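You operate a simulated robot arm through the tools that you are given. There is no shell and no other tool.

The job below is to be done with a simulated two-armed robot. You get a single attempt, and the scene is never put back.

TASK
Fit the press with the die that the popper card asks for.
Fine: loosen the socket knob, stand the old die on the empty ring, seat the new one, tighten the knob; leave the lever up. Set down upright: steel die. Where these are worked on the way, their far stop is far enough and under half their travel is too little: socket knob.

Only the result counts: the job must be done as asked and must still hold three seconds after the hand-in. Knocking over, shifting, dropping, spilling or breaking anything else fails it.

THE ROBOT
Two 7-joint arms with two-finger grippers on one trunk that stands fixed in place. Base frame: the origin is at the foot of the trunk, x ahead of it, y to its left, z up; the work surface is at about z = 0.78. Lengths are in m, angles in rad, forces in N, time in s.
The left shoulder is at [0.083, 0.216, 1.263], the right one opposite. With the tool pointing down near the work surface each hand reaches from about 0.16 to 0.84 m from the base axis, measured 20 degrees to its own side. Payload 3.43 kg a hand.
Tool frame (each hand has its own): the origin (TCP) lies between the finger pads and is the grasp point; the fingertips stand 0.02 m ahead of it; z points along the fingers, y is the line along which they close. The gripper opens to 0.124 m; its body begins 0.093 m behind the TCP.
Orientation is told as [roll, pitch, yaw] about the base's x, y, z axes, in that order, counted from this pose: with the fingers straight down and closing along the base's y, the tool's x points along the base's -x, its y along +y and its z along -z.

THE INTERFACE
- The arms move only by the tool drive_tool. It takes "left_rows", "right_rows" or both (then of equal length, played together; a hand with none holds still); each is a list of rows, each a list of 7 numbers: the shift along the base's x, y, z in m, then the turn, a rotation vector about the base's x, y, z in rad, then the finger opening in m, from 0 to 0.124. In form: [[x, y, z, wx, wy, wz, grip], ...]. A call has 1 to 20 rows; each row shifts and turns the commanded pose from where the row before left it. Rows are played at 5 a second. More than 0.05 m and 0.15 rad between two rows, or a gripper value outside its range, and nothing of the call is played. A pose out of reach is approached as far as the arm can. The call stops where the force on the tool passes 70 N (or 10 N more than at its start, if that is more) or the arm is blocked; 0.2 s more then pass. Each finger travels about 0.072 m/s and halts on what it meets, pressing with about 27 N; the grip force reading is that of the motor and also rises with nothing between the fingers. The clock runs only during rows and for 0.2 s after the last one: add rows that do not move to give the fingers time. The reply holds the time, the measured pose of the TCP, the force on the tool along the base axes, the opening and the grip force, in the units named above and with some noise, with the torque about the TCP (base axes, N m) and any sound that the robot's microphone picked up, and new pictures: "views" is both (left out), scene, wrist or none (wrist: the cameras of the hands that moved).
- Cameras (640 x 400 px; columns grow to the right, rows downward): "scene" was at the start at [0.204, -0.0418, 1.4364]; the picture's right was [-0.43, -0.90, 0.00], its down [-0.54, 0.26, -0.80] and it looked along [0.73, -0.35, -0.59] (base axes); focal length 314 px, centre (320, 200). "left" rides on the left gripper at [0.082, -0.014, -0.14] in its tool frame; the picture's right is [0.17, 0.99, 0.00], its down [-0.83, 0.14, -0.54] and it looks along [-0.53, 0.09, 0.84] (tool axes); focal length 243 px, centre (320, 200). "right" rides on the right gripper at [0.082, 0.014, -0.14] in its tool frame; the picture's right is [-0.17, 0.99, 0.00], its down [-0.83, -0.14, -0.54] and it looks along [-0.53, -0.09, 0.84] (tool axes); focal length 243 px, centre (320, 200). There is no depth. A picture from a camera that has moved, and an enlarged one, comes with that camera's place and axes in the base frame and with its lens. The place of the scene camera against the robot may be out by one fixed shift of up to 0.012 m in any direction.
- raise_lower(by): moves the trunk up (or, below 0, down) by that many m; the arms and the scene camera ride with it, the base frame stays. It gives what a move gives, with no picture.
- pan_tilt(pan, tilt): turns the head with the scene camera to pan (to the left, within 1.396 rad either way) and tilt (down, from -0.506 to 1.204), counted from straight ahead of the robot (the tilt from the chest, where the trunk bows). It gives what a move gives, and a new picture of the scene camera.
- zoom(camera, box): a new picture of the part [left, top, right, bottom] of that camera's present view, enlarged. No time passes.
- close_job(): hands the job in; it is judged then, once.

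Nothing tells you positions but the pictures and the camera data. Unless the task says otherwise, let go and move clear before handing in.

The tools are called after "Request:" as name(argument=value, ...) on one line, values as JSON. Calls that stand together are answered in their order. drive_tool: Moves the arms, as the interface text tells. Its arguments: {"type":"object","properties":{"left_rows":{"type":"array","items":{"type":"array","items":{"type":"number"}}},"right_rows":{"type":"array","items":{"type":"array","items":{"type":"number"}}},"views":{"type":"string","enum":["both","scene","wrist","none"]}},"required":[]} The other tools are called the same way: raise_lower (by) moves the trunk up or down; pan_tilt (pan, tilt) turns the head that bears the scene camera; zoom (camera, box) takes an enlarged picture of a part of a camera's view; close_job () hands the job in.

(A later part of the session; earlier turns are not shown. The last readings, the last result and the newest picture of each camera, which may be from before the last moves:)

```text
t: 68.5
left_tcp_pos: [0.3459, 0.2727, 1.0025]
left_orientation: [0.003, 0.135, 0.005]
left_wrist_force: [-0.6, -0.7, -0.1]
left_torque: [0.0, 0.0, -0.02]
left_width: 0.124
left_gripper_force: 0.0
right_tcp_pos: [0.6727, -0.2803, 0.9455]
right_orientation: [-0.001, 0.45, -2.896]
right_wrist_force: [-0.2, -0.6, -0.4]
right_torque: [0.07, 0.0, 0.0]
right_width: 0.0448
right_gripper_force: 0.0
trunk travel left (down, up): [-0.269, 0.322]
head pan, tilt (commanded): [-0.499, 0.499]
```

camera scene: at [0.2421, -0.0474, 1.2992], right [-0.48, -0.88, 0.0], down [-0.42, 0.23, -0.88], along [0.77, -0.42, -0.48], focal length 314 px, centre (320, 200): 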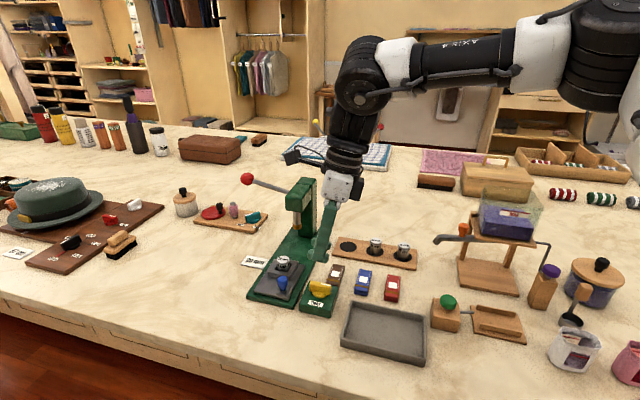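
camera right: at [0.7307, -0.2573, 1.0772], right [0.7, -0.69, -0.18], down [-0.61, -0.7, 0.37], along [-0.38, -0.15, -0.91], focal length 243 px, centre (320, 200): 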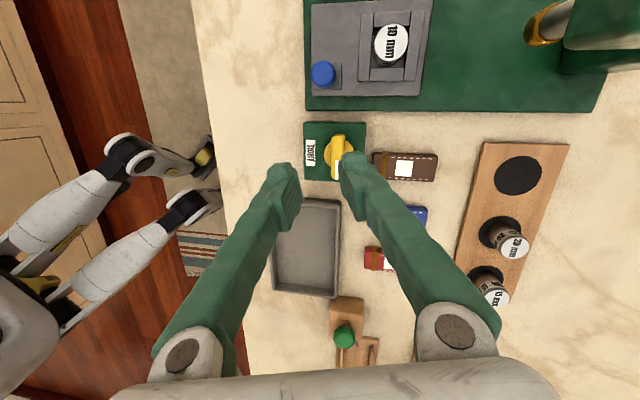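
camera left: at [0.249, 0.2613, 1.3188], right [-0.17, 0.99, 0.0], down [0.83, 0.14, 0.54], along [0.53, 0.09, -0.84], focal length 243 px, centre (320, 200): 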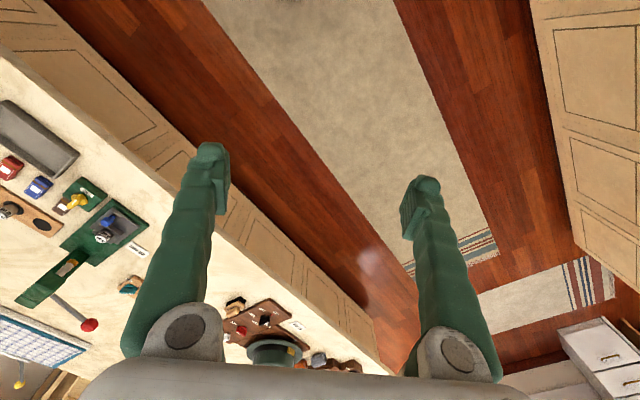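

The orientation is as planned. Next I'll move to hover above the socket.

Request:
drive_tool(right_rows=[[0.0305, 0.0132, -0.013, 0, 0, 0, 0.045], [0.0305, 0.0132, -0.013, 0, 0, 0, 0.045], [0.0305, 0.0132, -0.013, 0, 0, 0, 0.045], [0, 0, 0, 0, 0, 0, 0.045]], views="both")

Request:
zoom(camera="right", box=[240, 120, 400, 220])

Request:
zoom(camera="scene", box=[230, 160, 390, 310])

```text
t: 69.5
left_tcp_pos: [0.3446, 0.2739, 1.0026]
left_orientation: [0.001, 0.135, 0.005]
left_wrist_force: [-0.4, 0.0, -0.1]
left_torque: [0.02, -0.02, 0.02]
left_width: 0.1241
left_gripper_force: 0.2
right_tcp_pos: [0.7647, -0.2405, 0.9081]
right_orientation: [0.0, 0.448, -2.894]
right_wrist_force: [-0.2, -0.1, -0.3]
right_torque: [-0.02, -0.05, 0.04]
right_width: 0.045
right_gripper_force: 0.1
trunk travel left (down, up): [-0.269, 0.322]
head pan, tilt (commanded): [-0.499, 0.499]
camera scene: at [0.2415, -0.0476, 1.2993], right [-0.48, -0.88, 0.0], down [-0.42, 0.23, -0.88], along [0.77, -0.42, -0.48], focal length 314 px, centre (320, 200)
camera right: at [0.7798, -0.2493, 1.0704], right [0.1, -0.99, -0.07], down [-0.99, -0.11, 0.12], along [-0.13, 0.06, -0.99], focal length 243 px, centre (320, 200)
```

scene: 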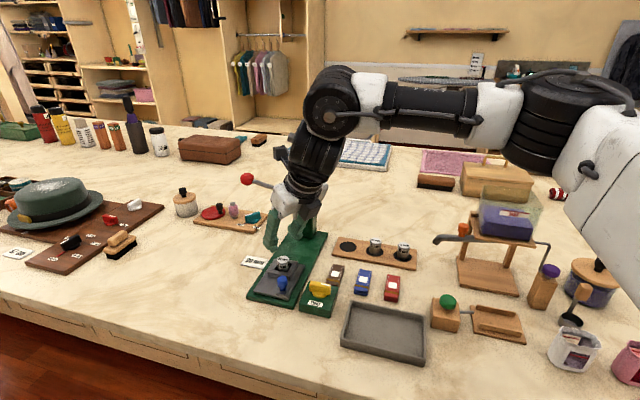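
right: 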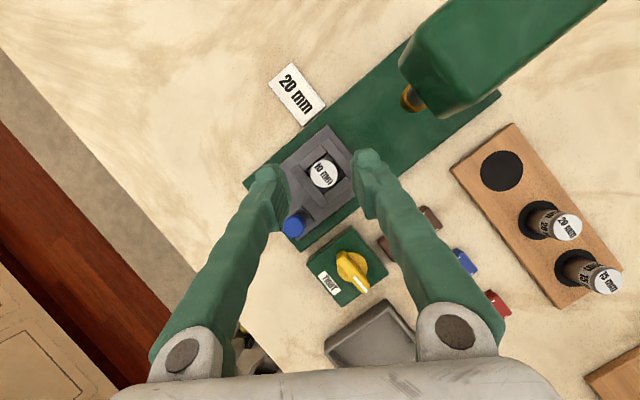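

```text
4.00 times, centred on (320, 170) of right
camera zoom: at [0.7798, -0.2493, 1.0704], right [0.1, -0.99, -0.07], down [-0.99, -0.11, 0.12], along [-0.13, 0.06, -0.99], focal length 970 px, centre (320, 320)
```

zoom: 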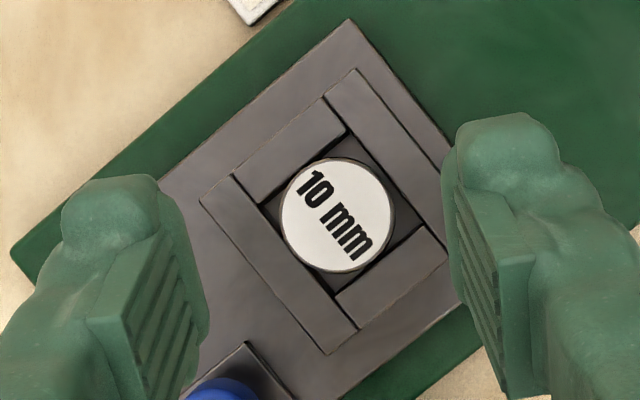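

```text
2.67 times, centred on (310, 235) of scene
camera zoom: at [0.2415, -0.0476, 1.2993], right [-0.48, -0.88, 0.0], down [-0.42, 0.23, -0.88], along [0.77, -0.42, -0.48], focal length 837 px, centre (347, 107)
```

zoom: 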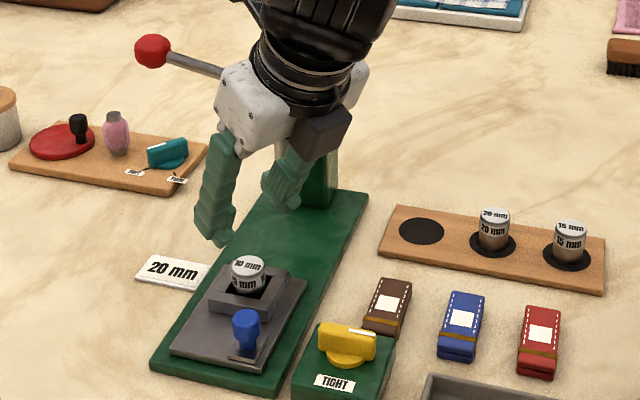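

The hand is cleanly above the socket, and the die sits at (0.774, -0.238) with its top at z≈0.835, centred between the fingers. I'll descend around it.

Request:
drive_tool(right_rows=[[0.0022, 0.0006, -0.03, 0, 0, 0, 0.045], [0.0022, 0.0006, -0.025, 0, 0, 0, 0.045], [0, 0, -0.0145, 0, 0, 0, 0.045], [0, 0, 0, 0, 0, 0, 0.045]], views="both")

Request:
zoom(camera="right", box=[240, 120, 400, 220])

Request:
zoom(camera="scene", box=[230, 210, 350, 310])

```text
t: 70.5
left_tcp_pos: [0.3453, 0.2743, 1.0017]
left_orientation: [0.002, 0.136, 0.008]
left_wrist_force: [0.2, -0.6, 0.1]
left_torque: [0.01, -0.01, 0.01]
left_width: 0.1237
left_gripper_force: 0.0
right_tcp_pos: [0.7684, -0.2378, 0.8371]
right_orientation: [-0.002, 0.453, -2.893]
right_wrist_force: [0.5, -1.0, 7.3]
right_torque: [-0.23, 0.0, -0.07]
right_width: 0.0456
right_gripper_force: 0.3
trunk travel left (down, up): [-0.269, 0.322]
head pan, tilt (commanded): [-0.499, 0.499]
camera scene: at [0.2423, -0.0477, 1.2992], right [-0.48, -0.88, 0.0], down [-0.42, 0.23, -0.88], along [0.77, -0.42, -0.48], focal length 314 px, centre (320, 200)
camera right: at [0.7843, -0.2469, 1.0002], right [0.1, -0.99, -0.07], down [-0.99, -0.11, 0.12], along [-0.13, 0.06, -0.99], focal length 243 px, centre (320, 200)
```

scene: 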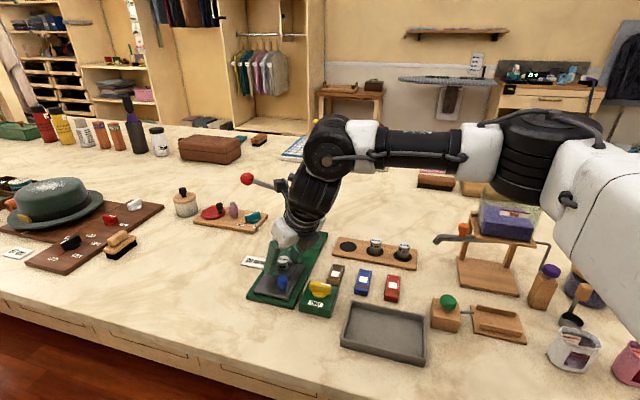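
right: 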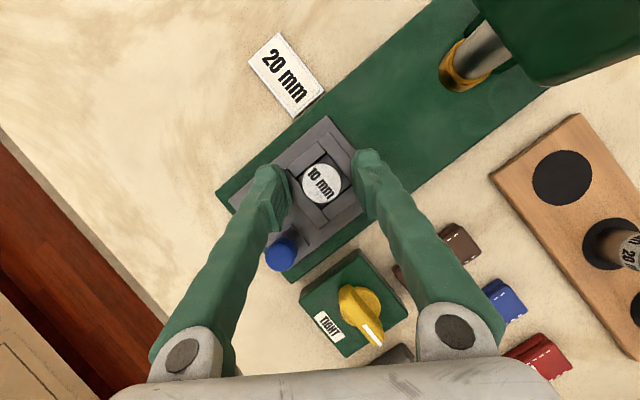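

```text
4.00 times, centred on (320, 170) of right
camera zoom: at [0.7843, -0.2469, 1.0002], right [0.1, -0.99, -0.07], down [-0.99, -0.11, 0.12], along [-0.13, 0.06, -0.99], focal length 970 px, centre (320, 320)
```

zoom: 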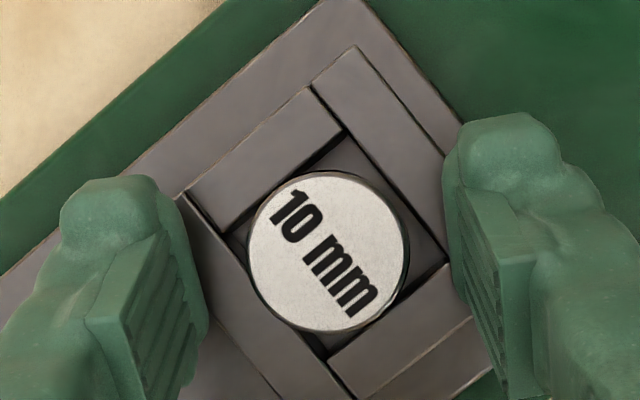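

```text
4.00 times, centred on (290, 260) of scene
camera zoom: at [0.2423, -0.0477, 1.2992], right [-0.48, -0.88, 0.0], down [-0.42, 0.23, -0.88], along [0.77, -0.42, -0.48], focal length 1256 px, centre (440, -40)
```

zoom: 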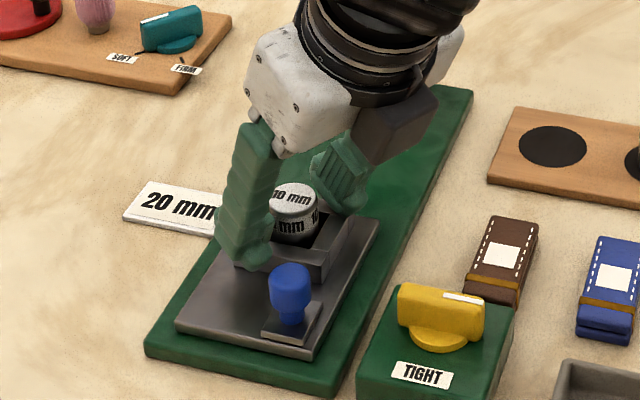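

Slight contact: one fingertip is touching the frame at 7 N. I'll rise 3 mm, then close on the die.

Request:
drive_tool(right_rows=[[0, 0, 0.0035, 0, 0, 0, 0.045], [0, 0, 0, 0, 0, 0, 0.035], [0, 0, 0, 0, 0, 0, 0.025], [0, 0, 0, 0, 0, 0, 0.015], [0, 0, 0, 0, 0, 0, 0.015], [0, 0, 0, 0, 0, 0, 0.015]], views="wrist")

Request:
zoom(camera="right", box=[240, 120, 400, 220])

Request:
zoom(camera="scene", box=[230, 210, 350, 310])

```text
t: 71.9
left_tcp_pos: [0.3463, 0.2731, 1.0028]
left_orientation: [0.003, 0.135, 0.005]
left_wrist_force: [0.4, -0.2, 0.1]
left_torque: [0.0, 0.0, -0.03]
left_width: 0.1239
left_gripper_force: 0.0
right_tcp_pos: [0.7692, -0.2365, 0.8407]
right_orientation: [-0.003, 0.448, -2.893]
right_wrist_force: [-0.5, -0.1, -0.2]
right_torque: [0.0, 0.0, -0.01]
right_width: 0.0265
right_gripper_force: 27.0
trunk travel left (down, up): [-0.269, 0.322]
head pan, tilt (commanded): [-0.499, 0.499]
camera right: at [0.7853, -0.2473, 1.0029], right [0.1, -0.99, -0.07], down [-0.99, -0.11, 0.13], along [-0.13, 0.06, -0.99], focal length 243 px, centre (320, 200)
```

right: 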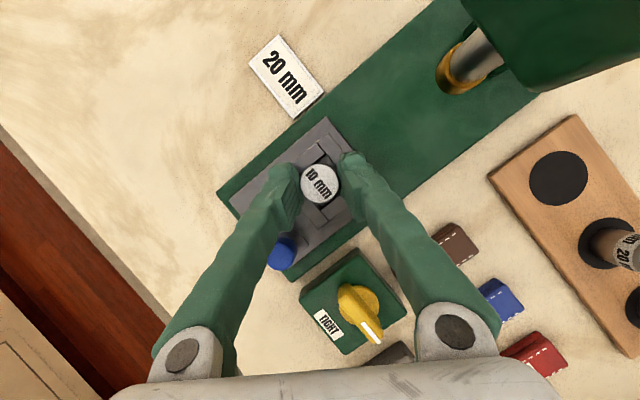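

```text
4.00 times, centred on (320, 170) of right
camera zoom: at [0.7853, -0.2473, 1.0029], right [0.1, -0.99, -0.07], down [-0.99, -0.11, 0.13], along [-0.13, 0.06, -0.99], focal length 970 px, centre (320, 320)
```

zoom: 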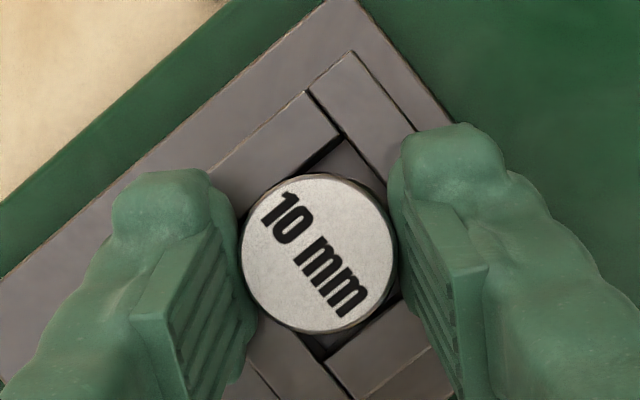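

```text
4.00 times, centred on (290, 260) of scene
camera zoom: at [0.2431, -0.048, 1.2989], right [-0.48, -0.88, 0.0], down [-0.42, 0.23, -0.88], along [0.77, -0.42, -0.48], focal length 1256 px, centre (440, -40)
```

zoom: 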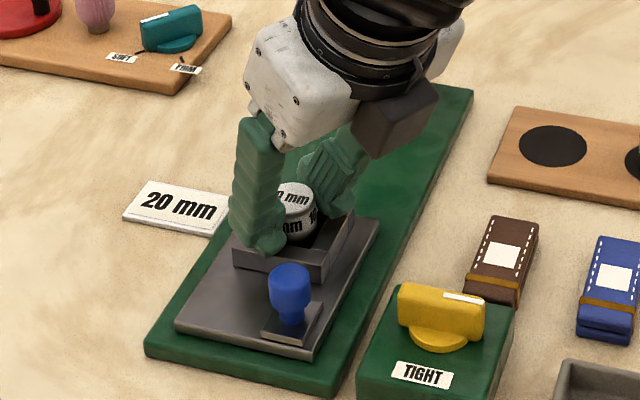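

The die is gripped at 26.5 mm with no side load. I'll lift slowly and check that it comes out freely.

Request:
drive_tool(right_rows=[[0, 0, 0.005, 0, 0, 0, 0.015], [0, 0, 0.01, 0, 0, 0, 0.015], [0, 0, 0.015, 0, 0, 0, 0.015], [0, 0, 0.02, 0, 0, 0, 0.015], [0, 0, 0, 0, 0, 0, 0.015]], views="both")

Request:
zoom(camera="scene", box=[230, 190, 390, 310])

Request:
zoom(camera="right", box=[240, 120, 400, 220])

```text
t: 73.1
left_tcp_pos: [0.3462, 0.2739, 1.0028]
left_orientation: [0.002, 0.137, 0.005]
left_wrist_force: [-0.3, -0.1, 0.5]
left_torque: [-0.02, 0.02, -0.02]
left_width: 0.1239
left_gripper_force: 0.0
right_tcp_pos: [0.7688, -0.2389, 0.8906]
right_orientation: [-0.002, 0.45, -2.894]
right_wrist_force: [0.0, -0.4, -1.3]
right_torque: [0.0, 0.03, 0.02]
right_width: 0.0264
right_gripper_force: 26.5
trunk travel left (down, up): [-0.269, 0.322]
head pan, tilt (commanded): [-0.499, 0.499]
camera scene: at [0.2435, -0.0481, 1.2988], right [-0.48, -0.88, 0.0], down [-0.42, 0.23, -0.88], along [0.77, -0.42, -0.48], focal length 314 px, centre (320, 200)
camera right: at [0.7847, -0.2498, 1.053], right [0.1, -0.99, -0.07], down [-0.99, -0.11, 0.13], along [-0.13, 0.06, -0.99], focal length 243 px, centre (320, 200)
```

scene: 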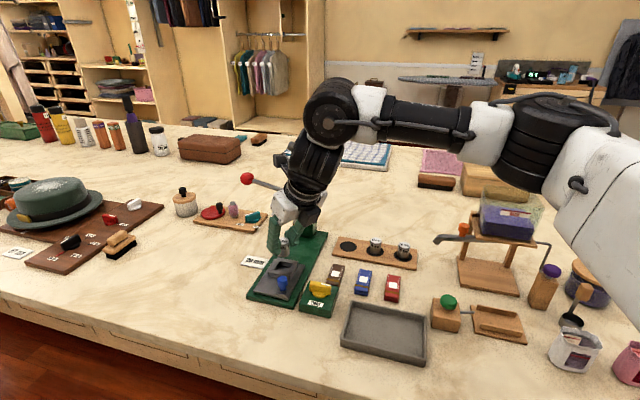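
right: 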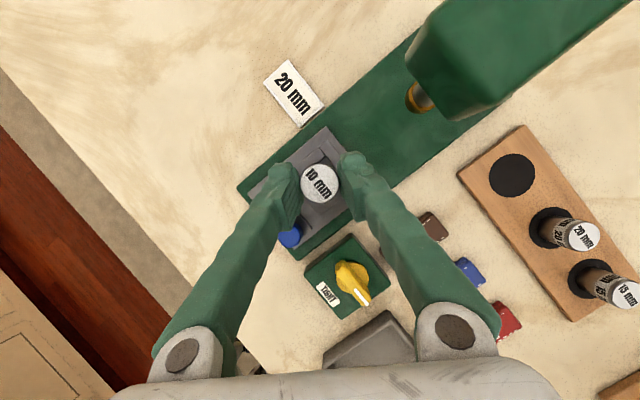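

```text
3.33 times, centred on (310, 250) of scene
camera zoom: at [0.2435, -0.0481, 1.2988], right [-0.48, -0.88, 0.0], down [-0.42, 0.23, -0.88], along [0.77, -0.42, -0.48], focal length 1047 px, centre (353, 33)
```

zoom: 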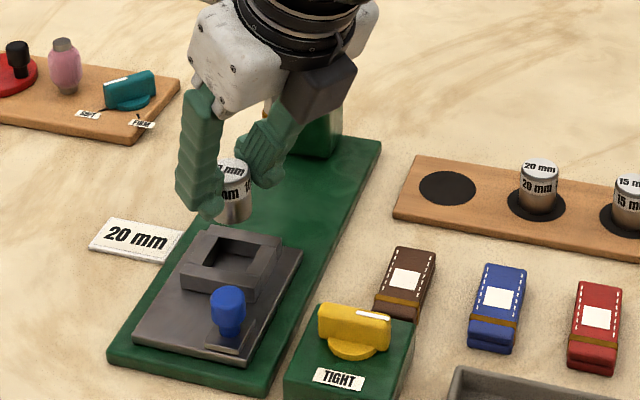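

```text
4.00 times, centred on (320, 170) of right
camera zoom: at [0.7847, -0.2498, 1.053], right [0.1, -0.99, -0.07], down [-0.99, -0.11, 0.13], along [-0.13, 0.06, -0.99], focal length 970 px, centre (320, 320)
```

zoom: 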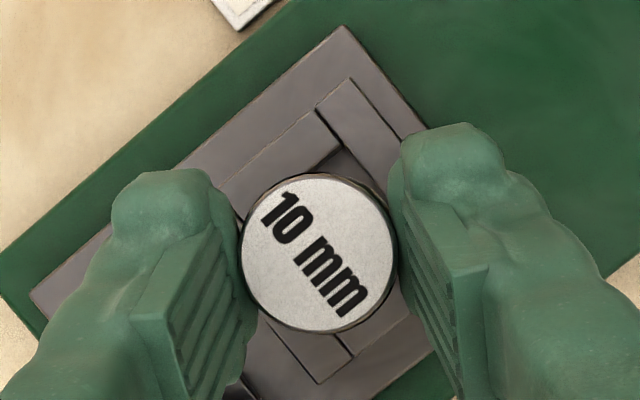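

The old die came out cleanly and hangs upright, and the socket is empty. I'll carry it over to the empty ring, swinging clear of the press head.

Request:
drive_tool(right_rows=[[-0.015, -0.04, 0.005, 0, 0, 0, 0.015], [-0.012, -0.045, 0.005, 0, 0, 0, 0.015], [0.01, -0.045, 0, 0, 0, 0, 0.015], [0.0185, -0.04, 0, 0, 0, 0, 0.015], [0.0182, -0.02, 0, 0, 0, 0, 0.015], [0, 0, 0, 0, 0, 0, 0.015]], views="both")

Request:
zoom(camera="right", box=[240, 120, 400, 220])

Request:
zoom(camera="scene", box=[290, 190, 450, 290])

```text
t: 74.5
left_tcp_pos: [0.3457, 0.2732, 1.0018]
left_orientation: [0.0, 0.137, 0.007]
left_wrist_force: [0.4, -0.3, 0.4]
left_torque: [0.02, -0.02, 0.0]
left_width: 0.1241
left_gripper_force: 0.0
right_tcp_pos: [0.7897, -0.4274, 0.9002]
right_orientation: [-0.003, 0.449, -2.893]
right_wrist_force: [0.0, -0.1, -1.6]
right_torque: [0.01, -0.02, -0.01]
right_width: 0.0263
right_gripper_force: 27.4
trunk travel left (down, up): [-0.269, 0.322]
head pan, tilt (commanded): [-0.499, 0.499]
camera scene: at [0.2427, -0.0482, 1.299], right [-0.48, -0.88, 0.0], down [-0.42, 0.23, -0.88], along [0.77, -0.42, -0.48], focal length 314 px, centre (320, 200)
camera right: at [0.8054, -0.4376, 1.0632], right [0.1, -0.99, -0.07], down [-0.99, -0.11, 0.13], along [-0.13, 0.06, -0.99], focal length 243 px, centre (320, 200)
```

scene: 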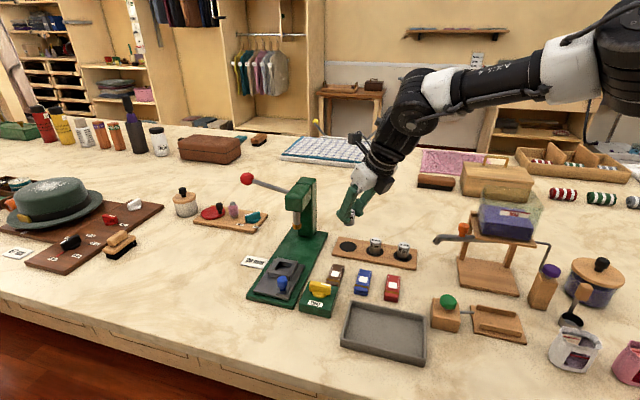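
right: 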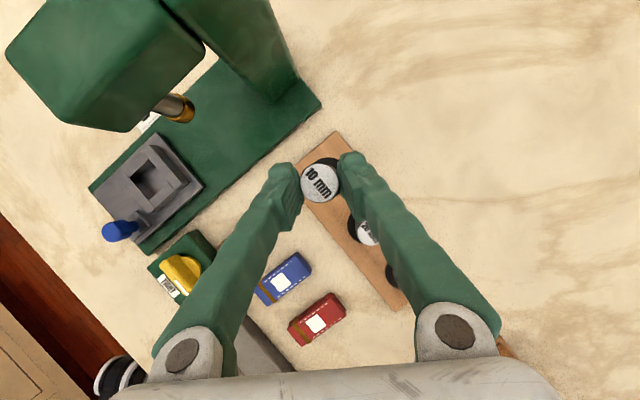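

```text
4.00 times, centred on (320, 170) of right
camera zoom: at [0.8054, -0.4376, 1.0632], right [0.1, -0.99, -0.07], down [-0.99, -0.11, 0.13], along [-0.13, 0.06, -0.99], focal length 970 px, centre (320, 320)
```

zoom: 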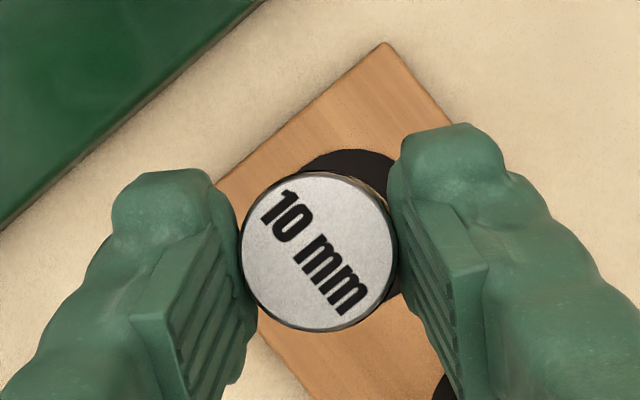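

```text
4.00 times, centred on (370, 240) of scene
camera zoom: at [0.2427, -0.0482, 1.299], right [-0.48, -0.88, 0.0], down [-0.42, 0.23, -0.88], along [0.77, -0.42, -0.48], focal length 1256 px, centre (120, 40)
```

zoom: 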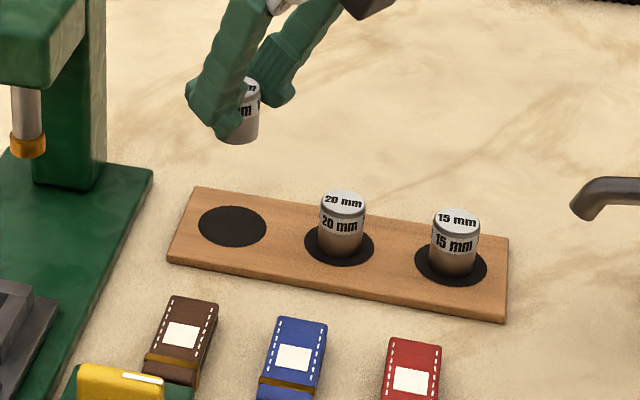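

The 10 mm die is within about 1 mm of the ring's centre. I'll lower most of the way, then finish in small steps while watching the force.

Request:
drive_tool(right_rows=[[0.001, 0, -0.03, 0, 0, 0, 0.015], [0, 0, -0.025, 0, 0, 0, 0.015], [0, 0, -0.011, 0, 0, 0, 0.015], [0, 0, 0, 0, 0, 0, 0.015]], views="both")

Request:
zoom(camera="scene", box=[290, 190, 450, 290])

Request:
zoom(camera="right", box=[240, 120, 400, 220])

```text
t: 75.5
left_tcp_pos: [0.3463, 0.2743, 1.0019]
left_orientation: [0.0, 0.136, 0.006]
left_wrist_force: [0.1, 0.1, 0.6]
left_torque: [-0.01, -0.02, -0.01]
left_width: 0.1239
left_gripper_force: 0.0
right_tcp_pos: [0.791, -0.428, 0.8336]
right_orientation: [-0.002, 0.448, -2.895]
right_wrist_force: [-0.8, 0.4, -1.7]
right_torque: [-0.04, 0.0, -0.05]
right_width: 0.0264
right_gripper_force: 26.8
trunk travel left (down, up): [-0.269, 0.322]
head pan, tilt (commanded): [-0.499, 0.499]
camera scene: at [0.2431, -0.048, 1.2989], right [-0.48, -0.88, 0.0], down [-0.42, 0.23, -0.88], along [0.77, -0.42, -0.48], focal length 314 px, centre (320, 200)
camera right: at [0.8063, -0.4379, 0.9958], right [0.1, -0.99, -0.07], down [-0.99, -0.11, 0.13], along [-0.13, 0.06, -0.99], focal length 243 px, centre (320, 200)
```

scene: 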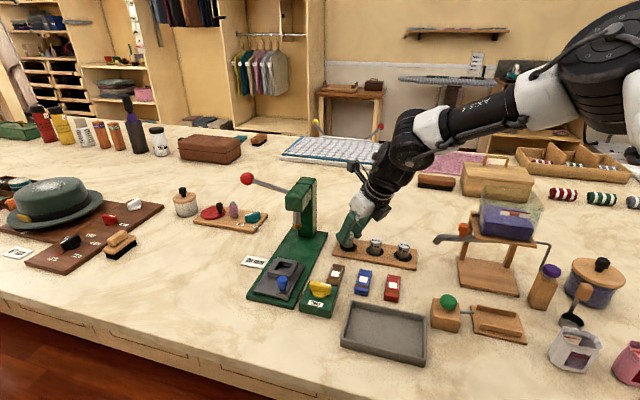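
right: 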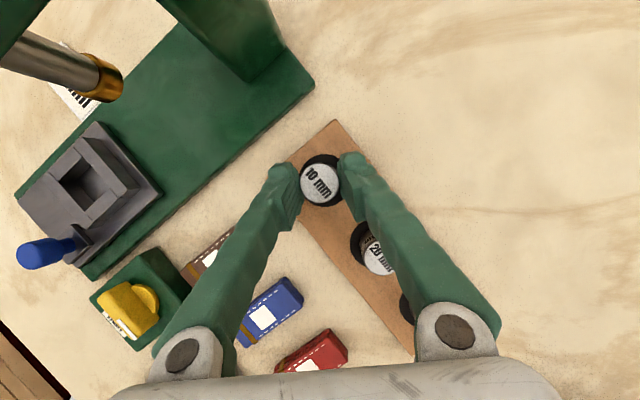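

```text
4.00 times, centred on (370, 240) of scene
camera zoom: at [0.2431, -0.048, 1.2989], right [-0.48, -0.88, 0.0], down [-0.42, 0.23, -0.88], along [0.77, -0.42, -0.48], focal length 1256 px, centre (120, 40)
```

zoom: 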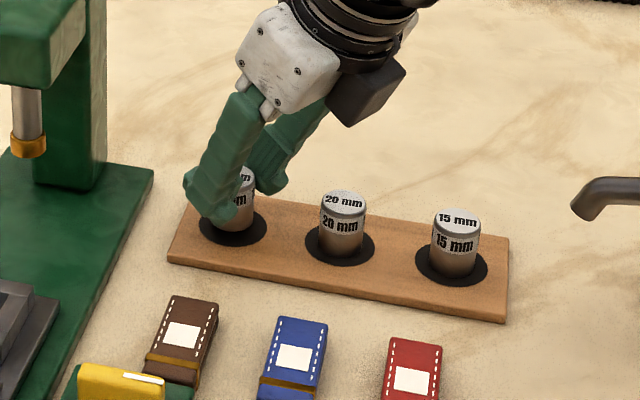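

```text
4.00 times, centred on (320, 170) of right
camera zoom: at [0.8063, -0.4379, 0.9958], right [0.1, -0.99, -0.07], down [-0.99, -0.11, 0.13], along [-0.13, 0.06, -0.99], focal length 970 px, centre (320, 320)
```

zoom: 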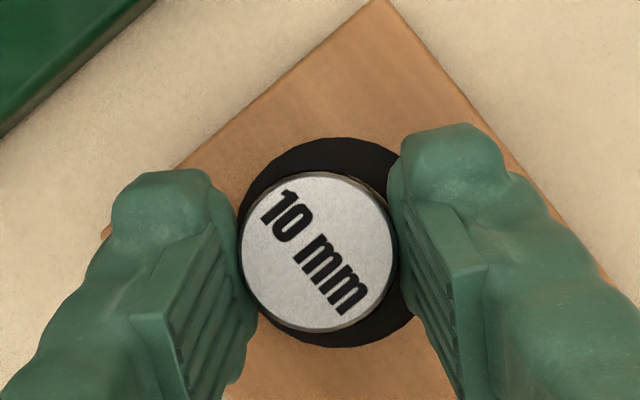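

Alignment with the ring is within a millimetre. I'll lower gently until the die touches down.

Request:
drive_tool(right_rows=[[0, 0, -0.002, 0, 0, 0, 0.015], [0, 0, -0.0015, 0, 0, 0, 0.015]], views="none")

```text
t: 76.1
left_tcp_pos: [0.3448, 0.2729, 1.002]
left_orientation: [0.001, 0.137, 0.005]
left_wrist_force: [0.3, 0.4, 0.2]
left_torque: [-0.03, 0.0, -0.05]
left_width: 0.124
left_gripper_force: 0.1
right_tcp_pos: [0.79, -0.4286, 0.831]
right_orientation: [-0.002, 0.449, -2.893]
right_wrist_force: [0.6, 0.1, -1.4]
right_torque: [-0.01, 0.04, -0.02]
right_width: 0.0264
right_gripper_force: 26.7
trunk travel left (down, up): [-0.269, 0.322]
head pan, tilt (commanded): [-0.499, 0.499]
```

Request:
drive_tool(right_rows=[[0, 0, -0.0015, 0, 0, 0, 0.015], [0, 0, -0.0015, 0, 0, 0, 0.015]], views="none")

```text
t: 76.7
left_tcp_pos: [0.3459, 0.2725, 1.0028]
left_orientation: [0.001, 0.134, 0.005]
left_wrist_force: [-0.6, 0.2, -0.9]
left_torque: [-0.02, -0.01, 0.02]
left_width: 0.1241
left_gripper_force: 0.1
right_tcp_pos: [0.7907, -0.4282, 0.8283]
right_orientation: [-0.002, 0.447, -2.892]
right_wrist_force: [0.0, 0.4, -1.2]
right_torque: [0.03, 0.0, 0.0]
right_width: 0.0262
right_gripper_force: 26.8
trunk travel left (down, up): [-0.269, 0.322]
head pan, tilt (commanded): [-0.499, 0.499]
```

No contact yet, and the force still shows just the die's weight. I'll keep lowering in small steps.

Request:
drive_tool(right_rows=[[0, 0, -0.0015, 0, 0, 0, 0.015], [0, 0, -0.0015, 0, 0, 0, 0.015]], views="none")

```text
t: 77.3
left_tcp_pos: [0.3451, 0.2733, 1.0018]
left_orientation: [0.001, 0.137, 0.006]
left_wrist_force: [0.7, -0.6, 0.2]
left_torque: [0.0, 0.0, 0.0]
left_width: 0.1239
left_gripper_force: 0.0
right_tcp_pos: [0.7896, -0.4281, 0.8266]
right_orientation: [-0.004, 0.45, -2.893]
right_wrist_force: [-0.8, -1.1, 3.2]
right_torque: [0.06, 0.03, 0.0]
right_width: 0.0263
right_gripper_force: 26.6
trunk travel left (down, up): [-0.269, 0.322]
head pan, tilt (commanded): [-0.499, 0.499]
```

Touchdown: the force changed from -1.3 to +3.2 N. I'll release the die and lift straight up.

Request:
drive_tool(right_rows=[[0, 0, 0, 0, 0, 0, 0.03], [0, 0, 0, 0, 0, 0, 0.04], [0, 0, 0, 0, 0, 0, 0.045], [0, 0, 0, 0, 0, 0, 0.045], [0, 0, 0.015, 0, 0, 0, 0.045], [0, 0, 0.025, 0, 0, 0, 0.045], [0, 0, 0.03, 0, 0, 0, 0.045], [0, 0, 0, 0, 0, 0, 0.045]], views="both")

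Request:
zoom(camera="scene", box=[290, 190, 450, 290])

Request:
zoom(camera="right", box=[240, 110, 480, 260])

```text
t: 79.1
left_tcp_pos: [0.3469, 0.2725, 1.0011]
left_orientation: [0.002, 0.137, 0.006]
left_wrist_force: [0.6, 0.3, -0.3]
left_torque: [0.05, 0.0, 0.0]
left_width: 0.1237
left_gripper_force: 0.0
right_tcp_pos: [0.79, -0.4261, 0.8953]
right_orientation: [-0.004, 0.446, -2.894]
right_wrist_force: [0.8, 0.1, -0.2]
right_torque: [0.04, 0.03, 0.0]
right_width: 0.0451
right_gripper_force: 0.1
trunk travel left (down, up): [-0.269, 0.322]
head pan, tilt (commanded): [-0.499, 0.499]
camera scene: at [0.2435, -0.0482, 1.2988], right [-0.48, -0.88, 0.0], down [-0.42, 0.23, -0.88], along [0.77, -0.42, -0.48], focal length 314 px, centre (320, 200)
camera right: at [0.8066, -0.4374, 1.058], right [0.1, -0.99, -0.07], down [-0.99, -0.11, 0.13], along [-0.13, 0.06, -0.99], focal length 243 px, centre (320, 200)
```

scene: 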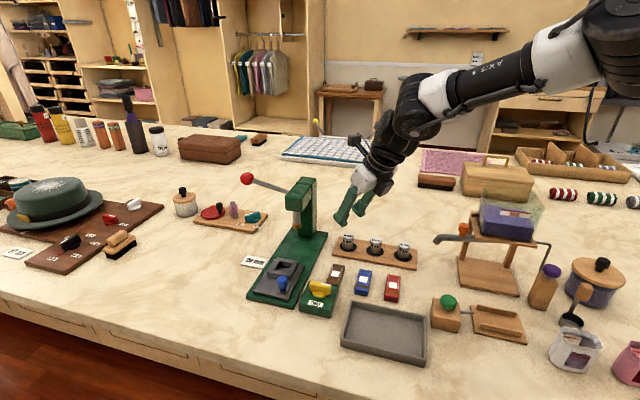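
right: 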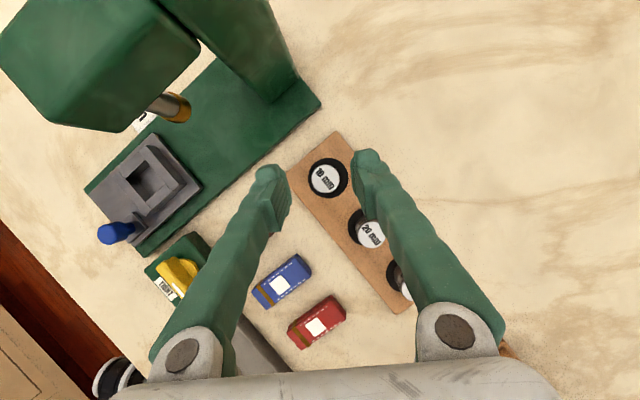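

```text
4.00 times, centred on (370, 240) of scene
camera zoom: at [0.2435, -0.0482, 1.2988], right [-0.48, -0.88, 0.0], down [-0.42, 0.23, -0.88], along [0.77, -0.42, -0.48], focal length 1256 px, centre (120, 40)
```

zoom: 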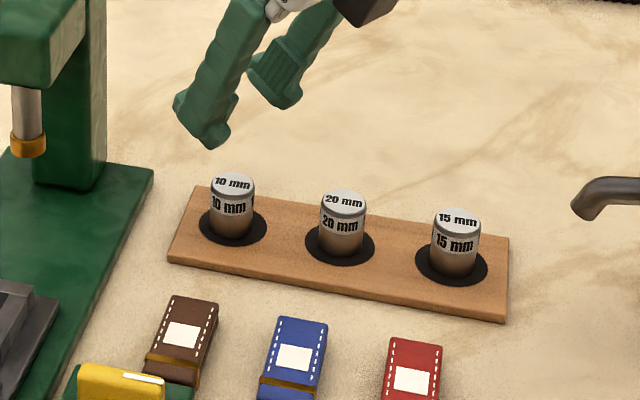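

```text
2.67 times, centred on (360, 185) of right
camera zoom: at [0.8066, -0.4374, 1.058], right [0.1, -0.99, -0.07], down [-0.99, -0.11, 0.13], along [-0.13, 0.06, -0.99], focal length 647 px, centre (213, 240)
```

zoom: 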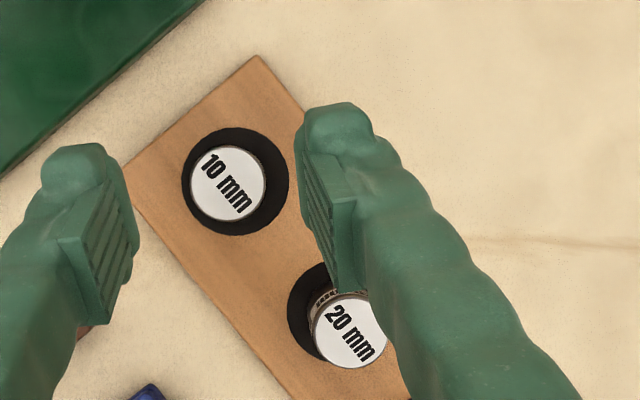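

The 10 mm die now stands upright on its ring. Next I'll move over the 20 mm die at about (0.747, -0.477) and check alignment.

Request:
drive_tool(right_rows=[[-0.0241, -0.026, 0, 0, 0, 0, 0.045], [-0.0241, -0.026, 0, 0, 0, 0, 0.045], [0, 0, 0, 0, 0, 0, 0.045]], views="both")

Request:
zoom(camera="right", box=[240, 120, 400, 220])

Request:
zoom(camera="scene", box=[290, 190, 450, 290])

```text
t: 79.9
left_tcp_pos: [0.3469, 0.2736, 1.002]
left_orientation: [0.001, 0.135, 0.007]
left_wrist_force: [-0.1, 0.3, -0.4]
left_torque: [0.02, 0.01, 0.01]
left_width: 0.1241
left_gripper_force: 0.2
right_tcp_pos: [0.7434, -0.4787, 0.8949]
right_orientation: [-0.003, 0.449, -2.892]
right_wrist_force: [0.1, -0.9, -0.5]
right_torque: [-0.02, 0.0, -0.01]
right_width: 0.0451
right_gripper_force: 0.0
trunk travel left (down, up): [-0.269, 0.322]
head pan, tilt (commanded): [-0.499, 0.499]
camera scene: at [0.2433, -0.0475, 1.2989], right [-0.48, -0.88, 0.0], down [-0.42, 0.23, -0.88], along [0.77, -0.42, -0.48], focal length 314 px, centre (320, 200)
camera right: at [0.7591, -0.4884, 1.0577], right [0.1, -0.99, -0.07], down [-0.99, -0.11, 0.13], along [-0.13, 0.06, -0.99], focal length 243 px, centre (320, 200)
```

scene: 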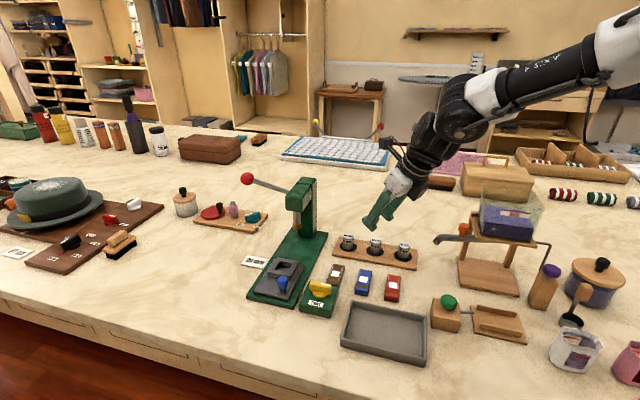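
right: 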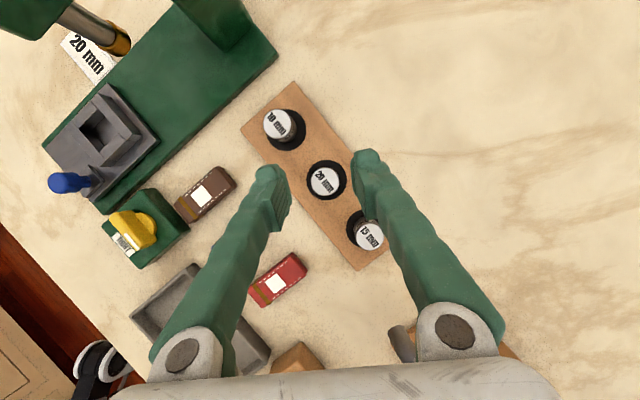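

```text
4.00 times, centred on (320, 170) of right
camera zoom: at [0.7591, -0.4884, 1.0577], right [0.1, -0.99, -0.07], down [-0.99, -0.11, 0.13], along [-0.13, 0.06, -0.99], focal length 970 px, centre (320, 320)
```

zoom: 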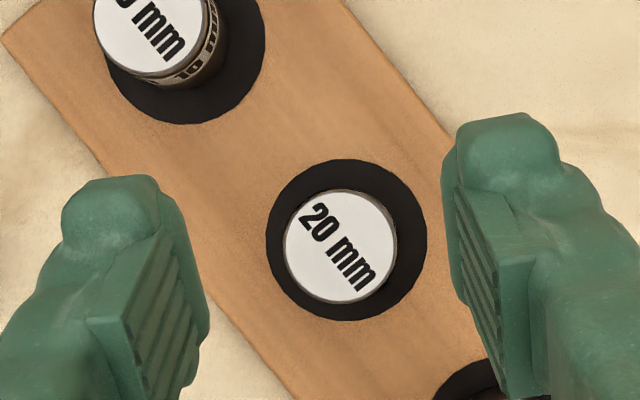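

```text
4.00 times, centred on (370, 240) of scene
camera zoom: at [0.2433, -0.0475, 1.2989], right [-0.48, -0.88, 0.0], down [-0.42, 0.23, -0.88], along [0.77, -0.42, -0.48], focal length 1256 px, centre (120, 40)
```

zoom: 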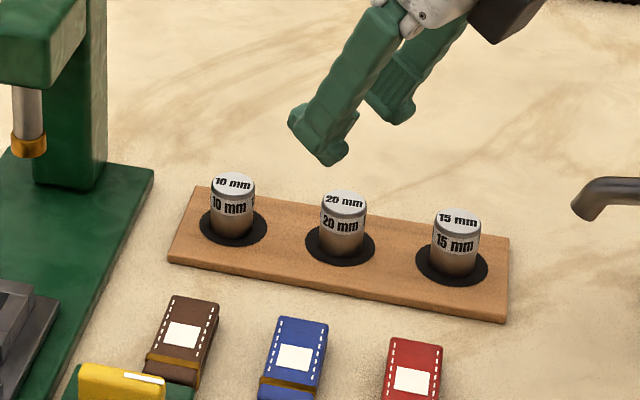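

The 20 mm die is at (0.746, -0.478), centred between the fingers. I'll descend and grip it.

Request:
drive_tool(right_rows=[[-0.0025, -0.0005, -0.025, 0, 0, 0, 0.045], [0, 0, -0.025, 0, 0, 0, 0.045], [0, 0, -0.0174, 0, 0, 0, 0.045], [0, 0, 0, 0, 0, 0, 0.045]], views="wrist")

Request:
zoom(camera="right", box=[240, 120, 400, 220])

Request:
zoom(camera="scene", box=[290, 190, 450, 290])

```text
t: 80.9
left_tcp_pos: [0.3455, 0.2746, 1.0016]
left_orientation: [0.0, 0.135, 0.005]
left_wrist_force: [0.1, 0.5, -0.6]
left_torque: [0.02, 0.02, -0.01]
left_width: 0.1239
left_gripper_force: 0.0
right_tcp_pos: [0.7378, -0.4796, 0.8281]
right_orientation: [-0.001, 0.449, -2.893]
right_wrist_force: [0.8, 0.0, 0.7]
right_torque: [0.0, -0.01, -0.02]
right_width: 0.0451
right_gripper_force: 0.1
trunk travel left (down, up): [-0.269, 0.322]
head pan, tilt (commanded): [-0.499, 0.499]
camera right: at [0.7544, -0.4898, 0.9908], right [0.1, -0.99, -0.07], down [-0.99, -0.11, 0.13], along [-0.13, 0.06, -0.99], focal length 243 px, centre (320, 200)
```

right: 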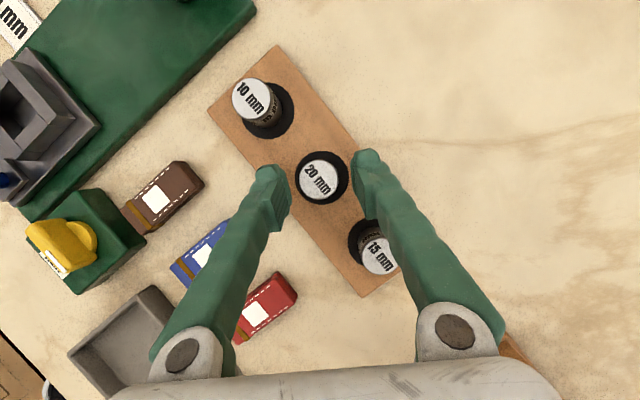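

```text
4.00 times, centred on (320, 170) of right
camera zoom: at [0.7544, -0.4898, 0.9908], right [0.1, -0.99, -0.07], down [-0.99, -0.11, 0.13], along [-0.13, 0.06, -0.99], focal length 970 px, centre (320, 320)
```

zoom: 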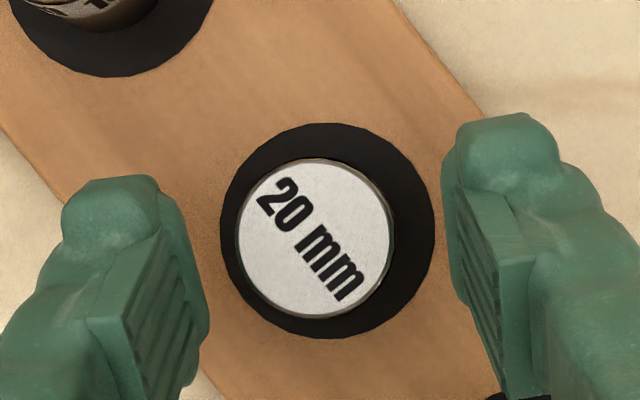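

```text
4.00 times, centred on (370, 240) of scene
camera zoom: at [0.2428, -0.0478, 1.299], right [-0.48, -0.88, 0.0], down [-0.42, 0.23, -0.88], along [0.77, -0.42, -0.48], focal length 1256 px, centre (120, 40)
```

zoom: 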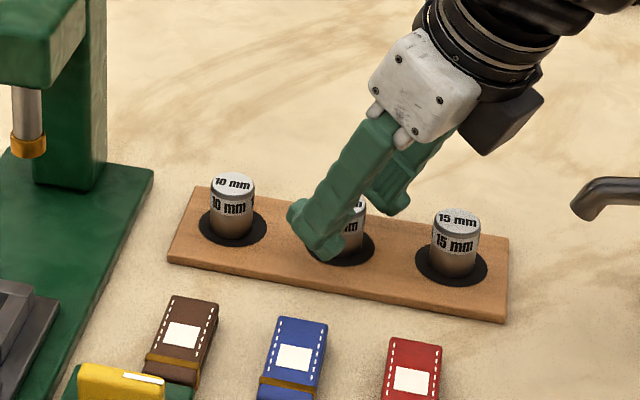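

Well centred. I'll shift 2 mm forward to match the previous grip, then close.

Request:
drive_tool(right_rows=[[0.002, 0.0005, 0, 0, 0, 0, 0.045], [0, 0, 0, 0, 0, 0, 0.035], [0, 0, 0, 0, 0, 0, 0.025], [0, 0, 0, 0, 0, 0, 0.015], [0, 0, 0, 0, 0, 0, 0.015], [0, 0, 0, 0, 0, 0, 0.015]], views="wrist")

Request:
zoom(camera="right", box=[240, 120, 400, 220])

```text
t: 82.3
left_tcp_pos: [0.3454, 0.2734, 1.002]
left_orientation: [0.002, 0.136, 0.003]
left_wrist_force: [-0.4, 0.2, -0.1]
left_torque: [-0.02, 0.03, 0.03]
left_width: 0.1241
left_gripper_force: 0.0
right_tcp_pos: [0.7403, -0.4794, 0.8275]
right_orientation: [-0.002, 0.45, -2.894]
right_wrist_force: [0.2, 1.5, 1.2]
right_torque: [0.0, -0.03, 0.03]
right_width: 0.0264
right_gripper_force: 27.0
trunk travel left (down, up): [-0.269, 0.322]
head pan, tilt (commanded): [-0.499, 0.499]
camera right: at [0.7568, -0.4902, 0.991], right [0.1, -0.99, -0.07], down [-0.99, -0.11, 0.13], along [-0.13, 0.06, -0.99], focal length 243 px, centre (320, 200)
```

right: 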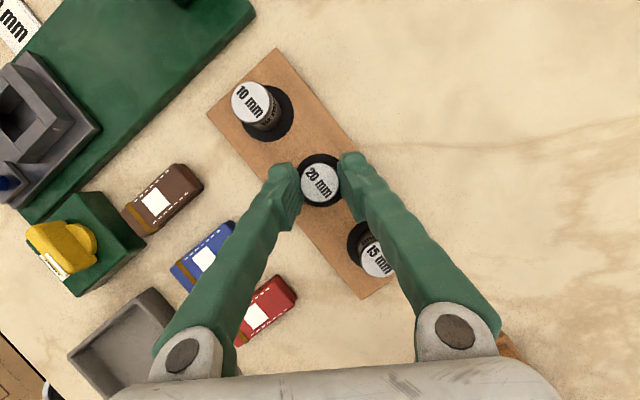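

```text
4.00 times, centred on (320, 170) of right
camera zoom: at [0.7568, -0.4902, 0.991], right [0.1, -0.99, -0.07], down [-0.99, -0.11, 0.13], along [-0.13, 0.06, -0.99], focal length 970 px, centre (320, 320)
```

zoom: 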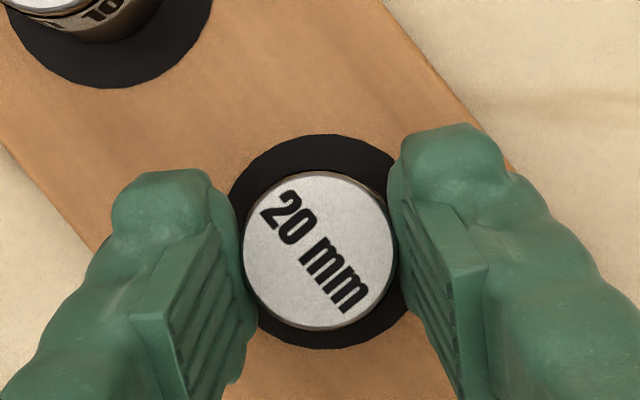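

The 20 mm die is gripped in the same relation as before. I'll lift and carry it back over the socket along the same clear path.

Request:
drive_tool(right_rows=[[0, 0, 0.015, 0, 0, 0, 0.015], [0, 0, 0.025, 0, 0, 0, 0.015], [0, 0, 0.025, 0, 0, 0, 0.015], [0, 0.045, 0, 0, 0, 0, 0.015], [0, 0.045, 0, 0, 0, 0, 0.015], [0, 0.045, 0, 0, 0, 0, 0.015], [0.01, 0.045, 0, 0, 0, 0, 0.015], [0.0105, 0.04, 0, 0, 0, 0, 0.015], [0.009, 0.0215, 0, 0, 0, 0, 0.015], [0, 0, 0, 0, 0, 0, 0.015], [0, 0, 0, 0, 0, 0, 0.015]], views="both")

Request:
zoom(camera="right", box=[240, 120, 400, 220])

Request:
zoom(camera="scene", box=[230, 190, 390, 310])

```text
t: 84.7
left_tcp_pos: [0.3463, 0.2735, 1.0026]
left_orientation: [0.002, 0.138, 0.007]
left_wrist_force: [-0.3, 0.7, -0.4]
left_torque: [-0.01, -0.03, 0.0]
left_width: 0.1243
left_gripper_force: 0.0
right_tcp_pos: [0.7716, -0.245, 0.893]
right_orientation: [-0.001, 0.446, -2.892]
right_wrist_force: [0.0, 0.5, -0.8]
right_torque: [0.0, 0.02, -0.01]
right_width: 0.0264
right_gripper_force: 27.1
right hand out of reach, approached as far as the arm can: row 9
trunk travel left (down, up): [-0.269, 0.322]
head pan, tilt (commanded): [-0.499, 0.499]
camera scene: at [0.2437, -0.0481, 1.2988], right [-0.48, -0.88, 0.0], down [-0.42, 0.23, -0.88], along [0.77, -0.42, -0.48], focal length 314 px, centre (320, 200)
camera right: at [0.7882, -0.2558, 1.0562], right [0.1, -0.99, -0.07], down [-0.99, -0.11, 0.13], along [-0.13, 0.06, -0.99], focal length 243 px, centre (320, 200)
```

scene: 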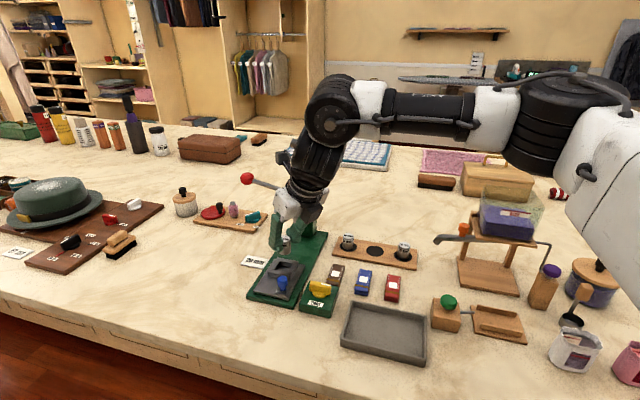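
right: 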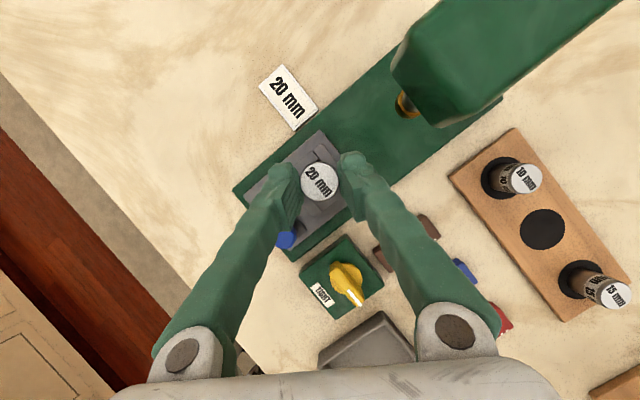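

```text
4.00 times, centred on (320, 170) of right
camera zoom: at [0.7882, -0.2558, 1.0562], right [0.1, -0.99, -0.07], down [-0.99, -0.11, 0.13], along [-0.13, 0.06, -0.99], focal length 970 px, centre (320, 320)
```

zoom: 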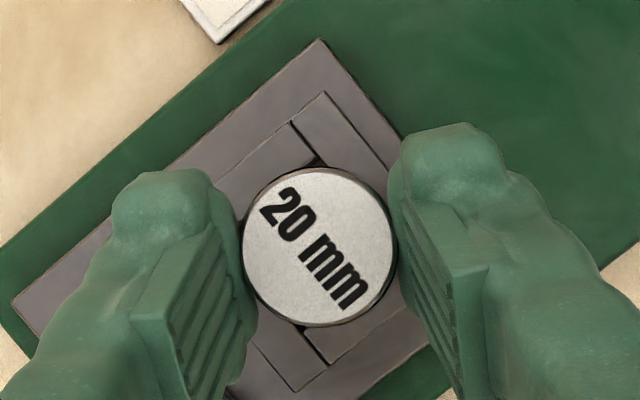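

```text
3.33 times, centred on (310, 250) of scene
camera zoom: at [0.2437, -0.0481, 1.2988], right [-0.48, -0.88, 0.0], down [-0.42, 0.23, -0.88], along [0.77, -0.42, -0.48], focal length 1047 px, centre (353, 33)
```

zoom: 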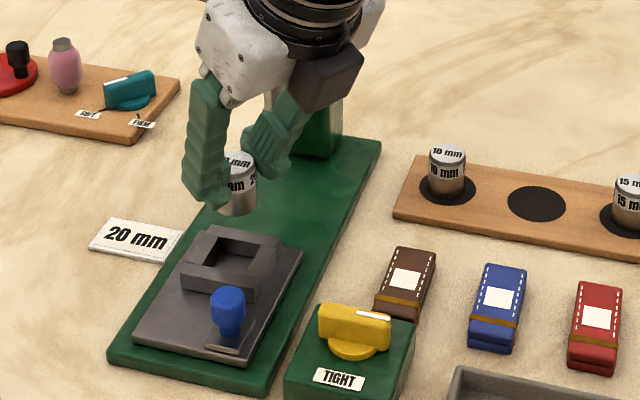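

The die is above the socket but the arm's limit left it about 7 mm short in y. The socket target for the TCP is (0.769, -0.238), so I'll shift there while lowering a little, since lower heights reach further.

Request:
drive_tool(right_rows=[[0, 0, -0.02, 0, 0, 0, 0.015], [-0.0027, 0.0071, -0.004, 0, 0, 0, 0.015], [0, 0, 0, 0, 0, 0, 0.015]], views="wrist")

Request:
zoom(camera="right", box=[240, 120, 400, 220])

```text
t: 85.5
left_tcp_pos: [0.3447, 0.2734, 1.0032]
left_orientation: [0.003, 0.135, 0.006]
left_wrist_force: [-0.6, -0.7, 0.7]
left_torque: [-0.02, 0.0, -0.01]
left_width: 0.124
left_gripper_force: 0.0
right_tcp_pos: [0.7671, -0.2375, 0.8683]
right_orientation: [-0.003, 0.447, -2.893]
right_wrist_force: [0.1, 0.9, -1.1]
right_torque: [0.02, 0.01, 0.01]
right_width: 0.0265
right_gripper_force: 26.8
trunk travel left (down, up): [-0.269, 0.322]
head pan, tilt (commanded): [-0.499, 0.499]
camera right: at [0.7835, -0.247, 1.0317], right [0.1, -0.99, -0.07], down [-0.99, -0.11, 0.13], along [-0.13, 0.06, -0.99], focal length 243 px, centre (320, 200)
```

right: 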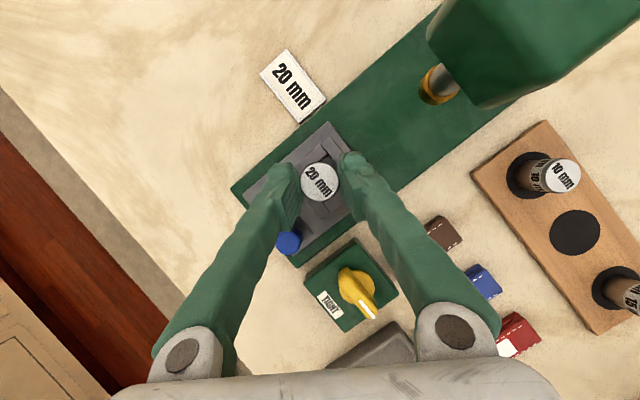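

```text
4.00 times, centred on (320, 170) of right
camera zoom: at [0.7835, -0.247, 1.0317], right [0.1, -0.99, -0.07], down [-0.99, -0.11, 0.13], along [-0.13, 0.06, -0.99], focal length 970 px, centre (320, 320)
```

zoom: 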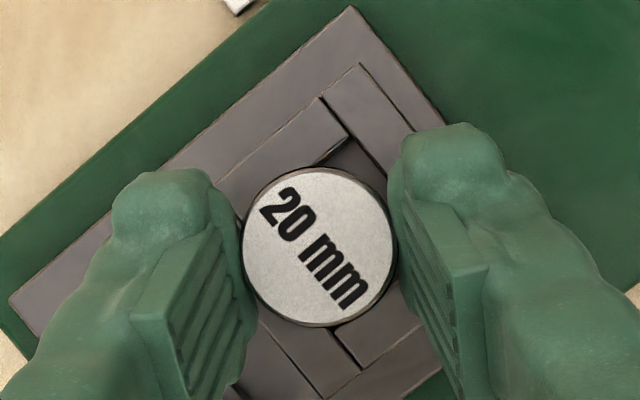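

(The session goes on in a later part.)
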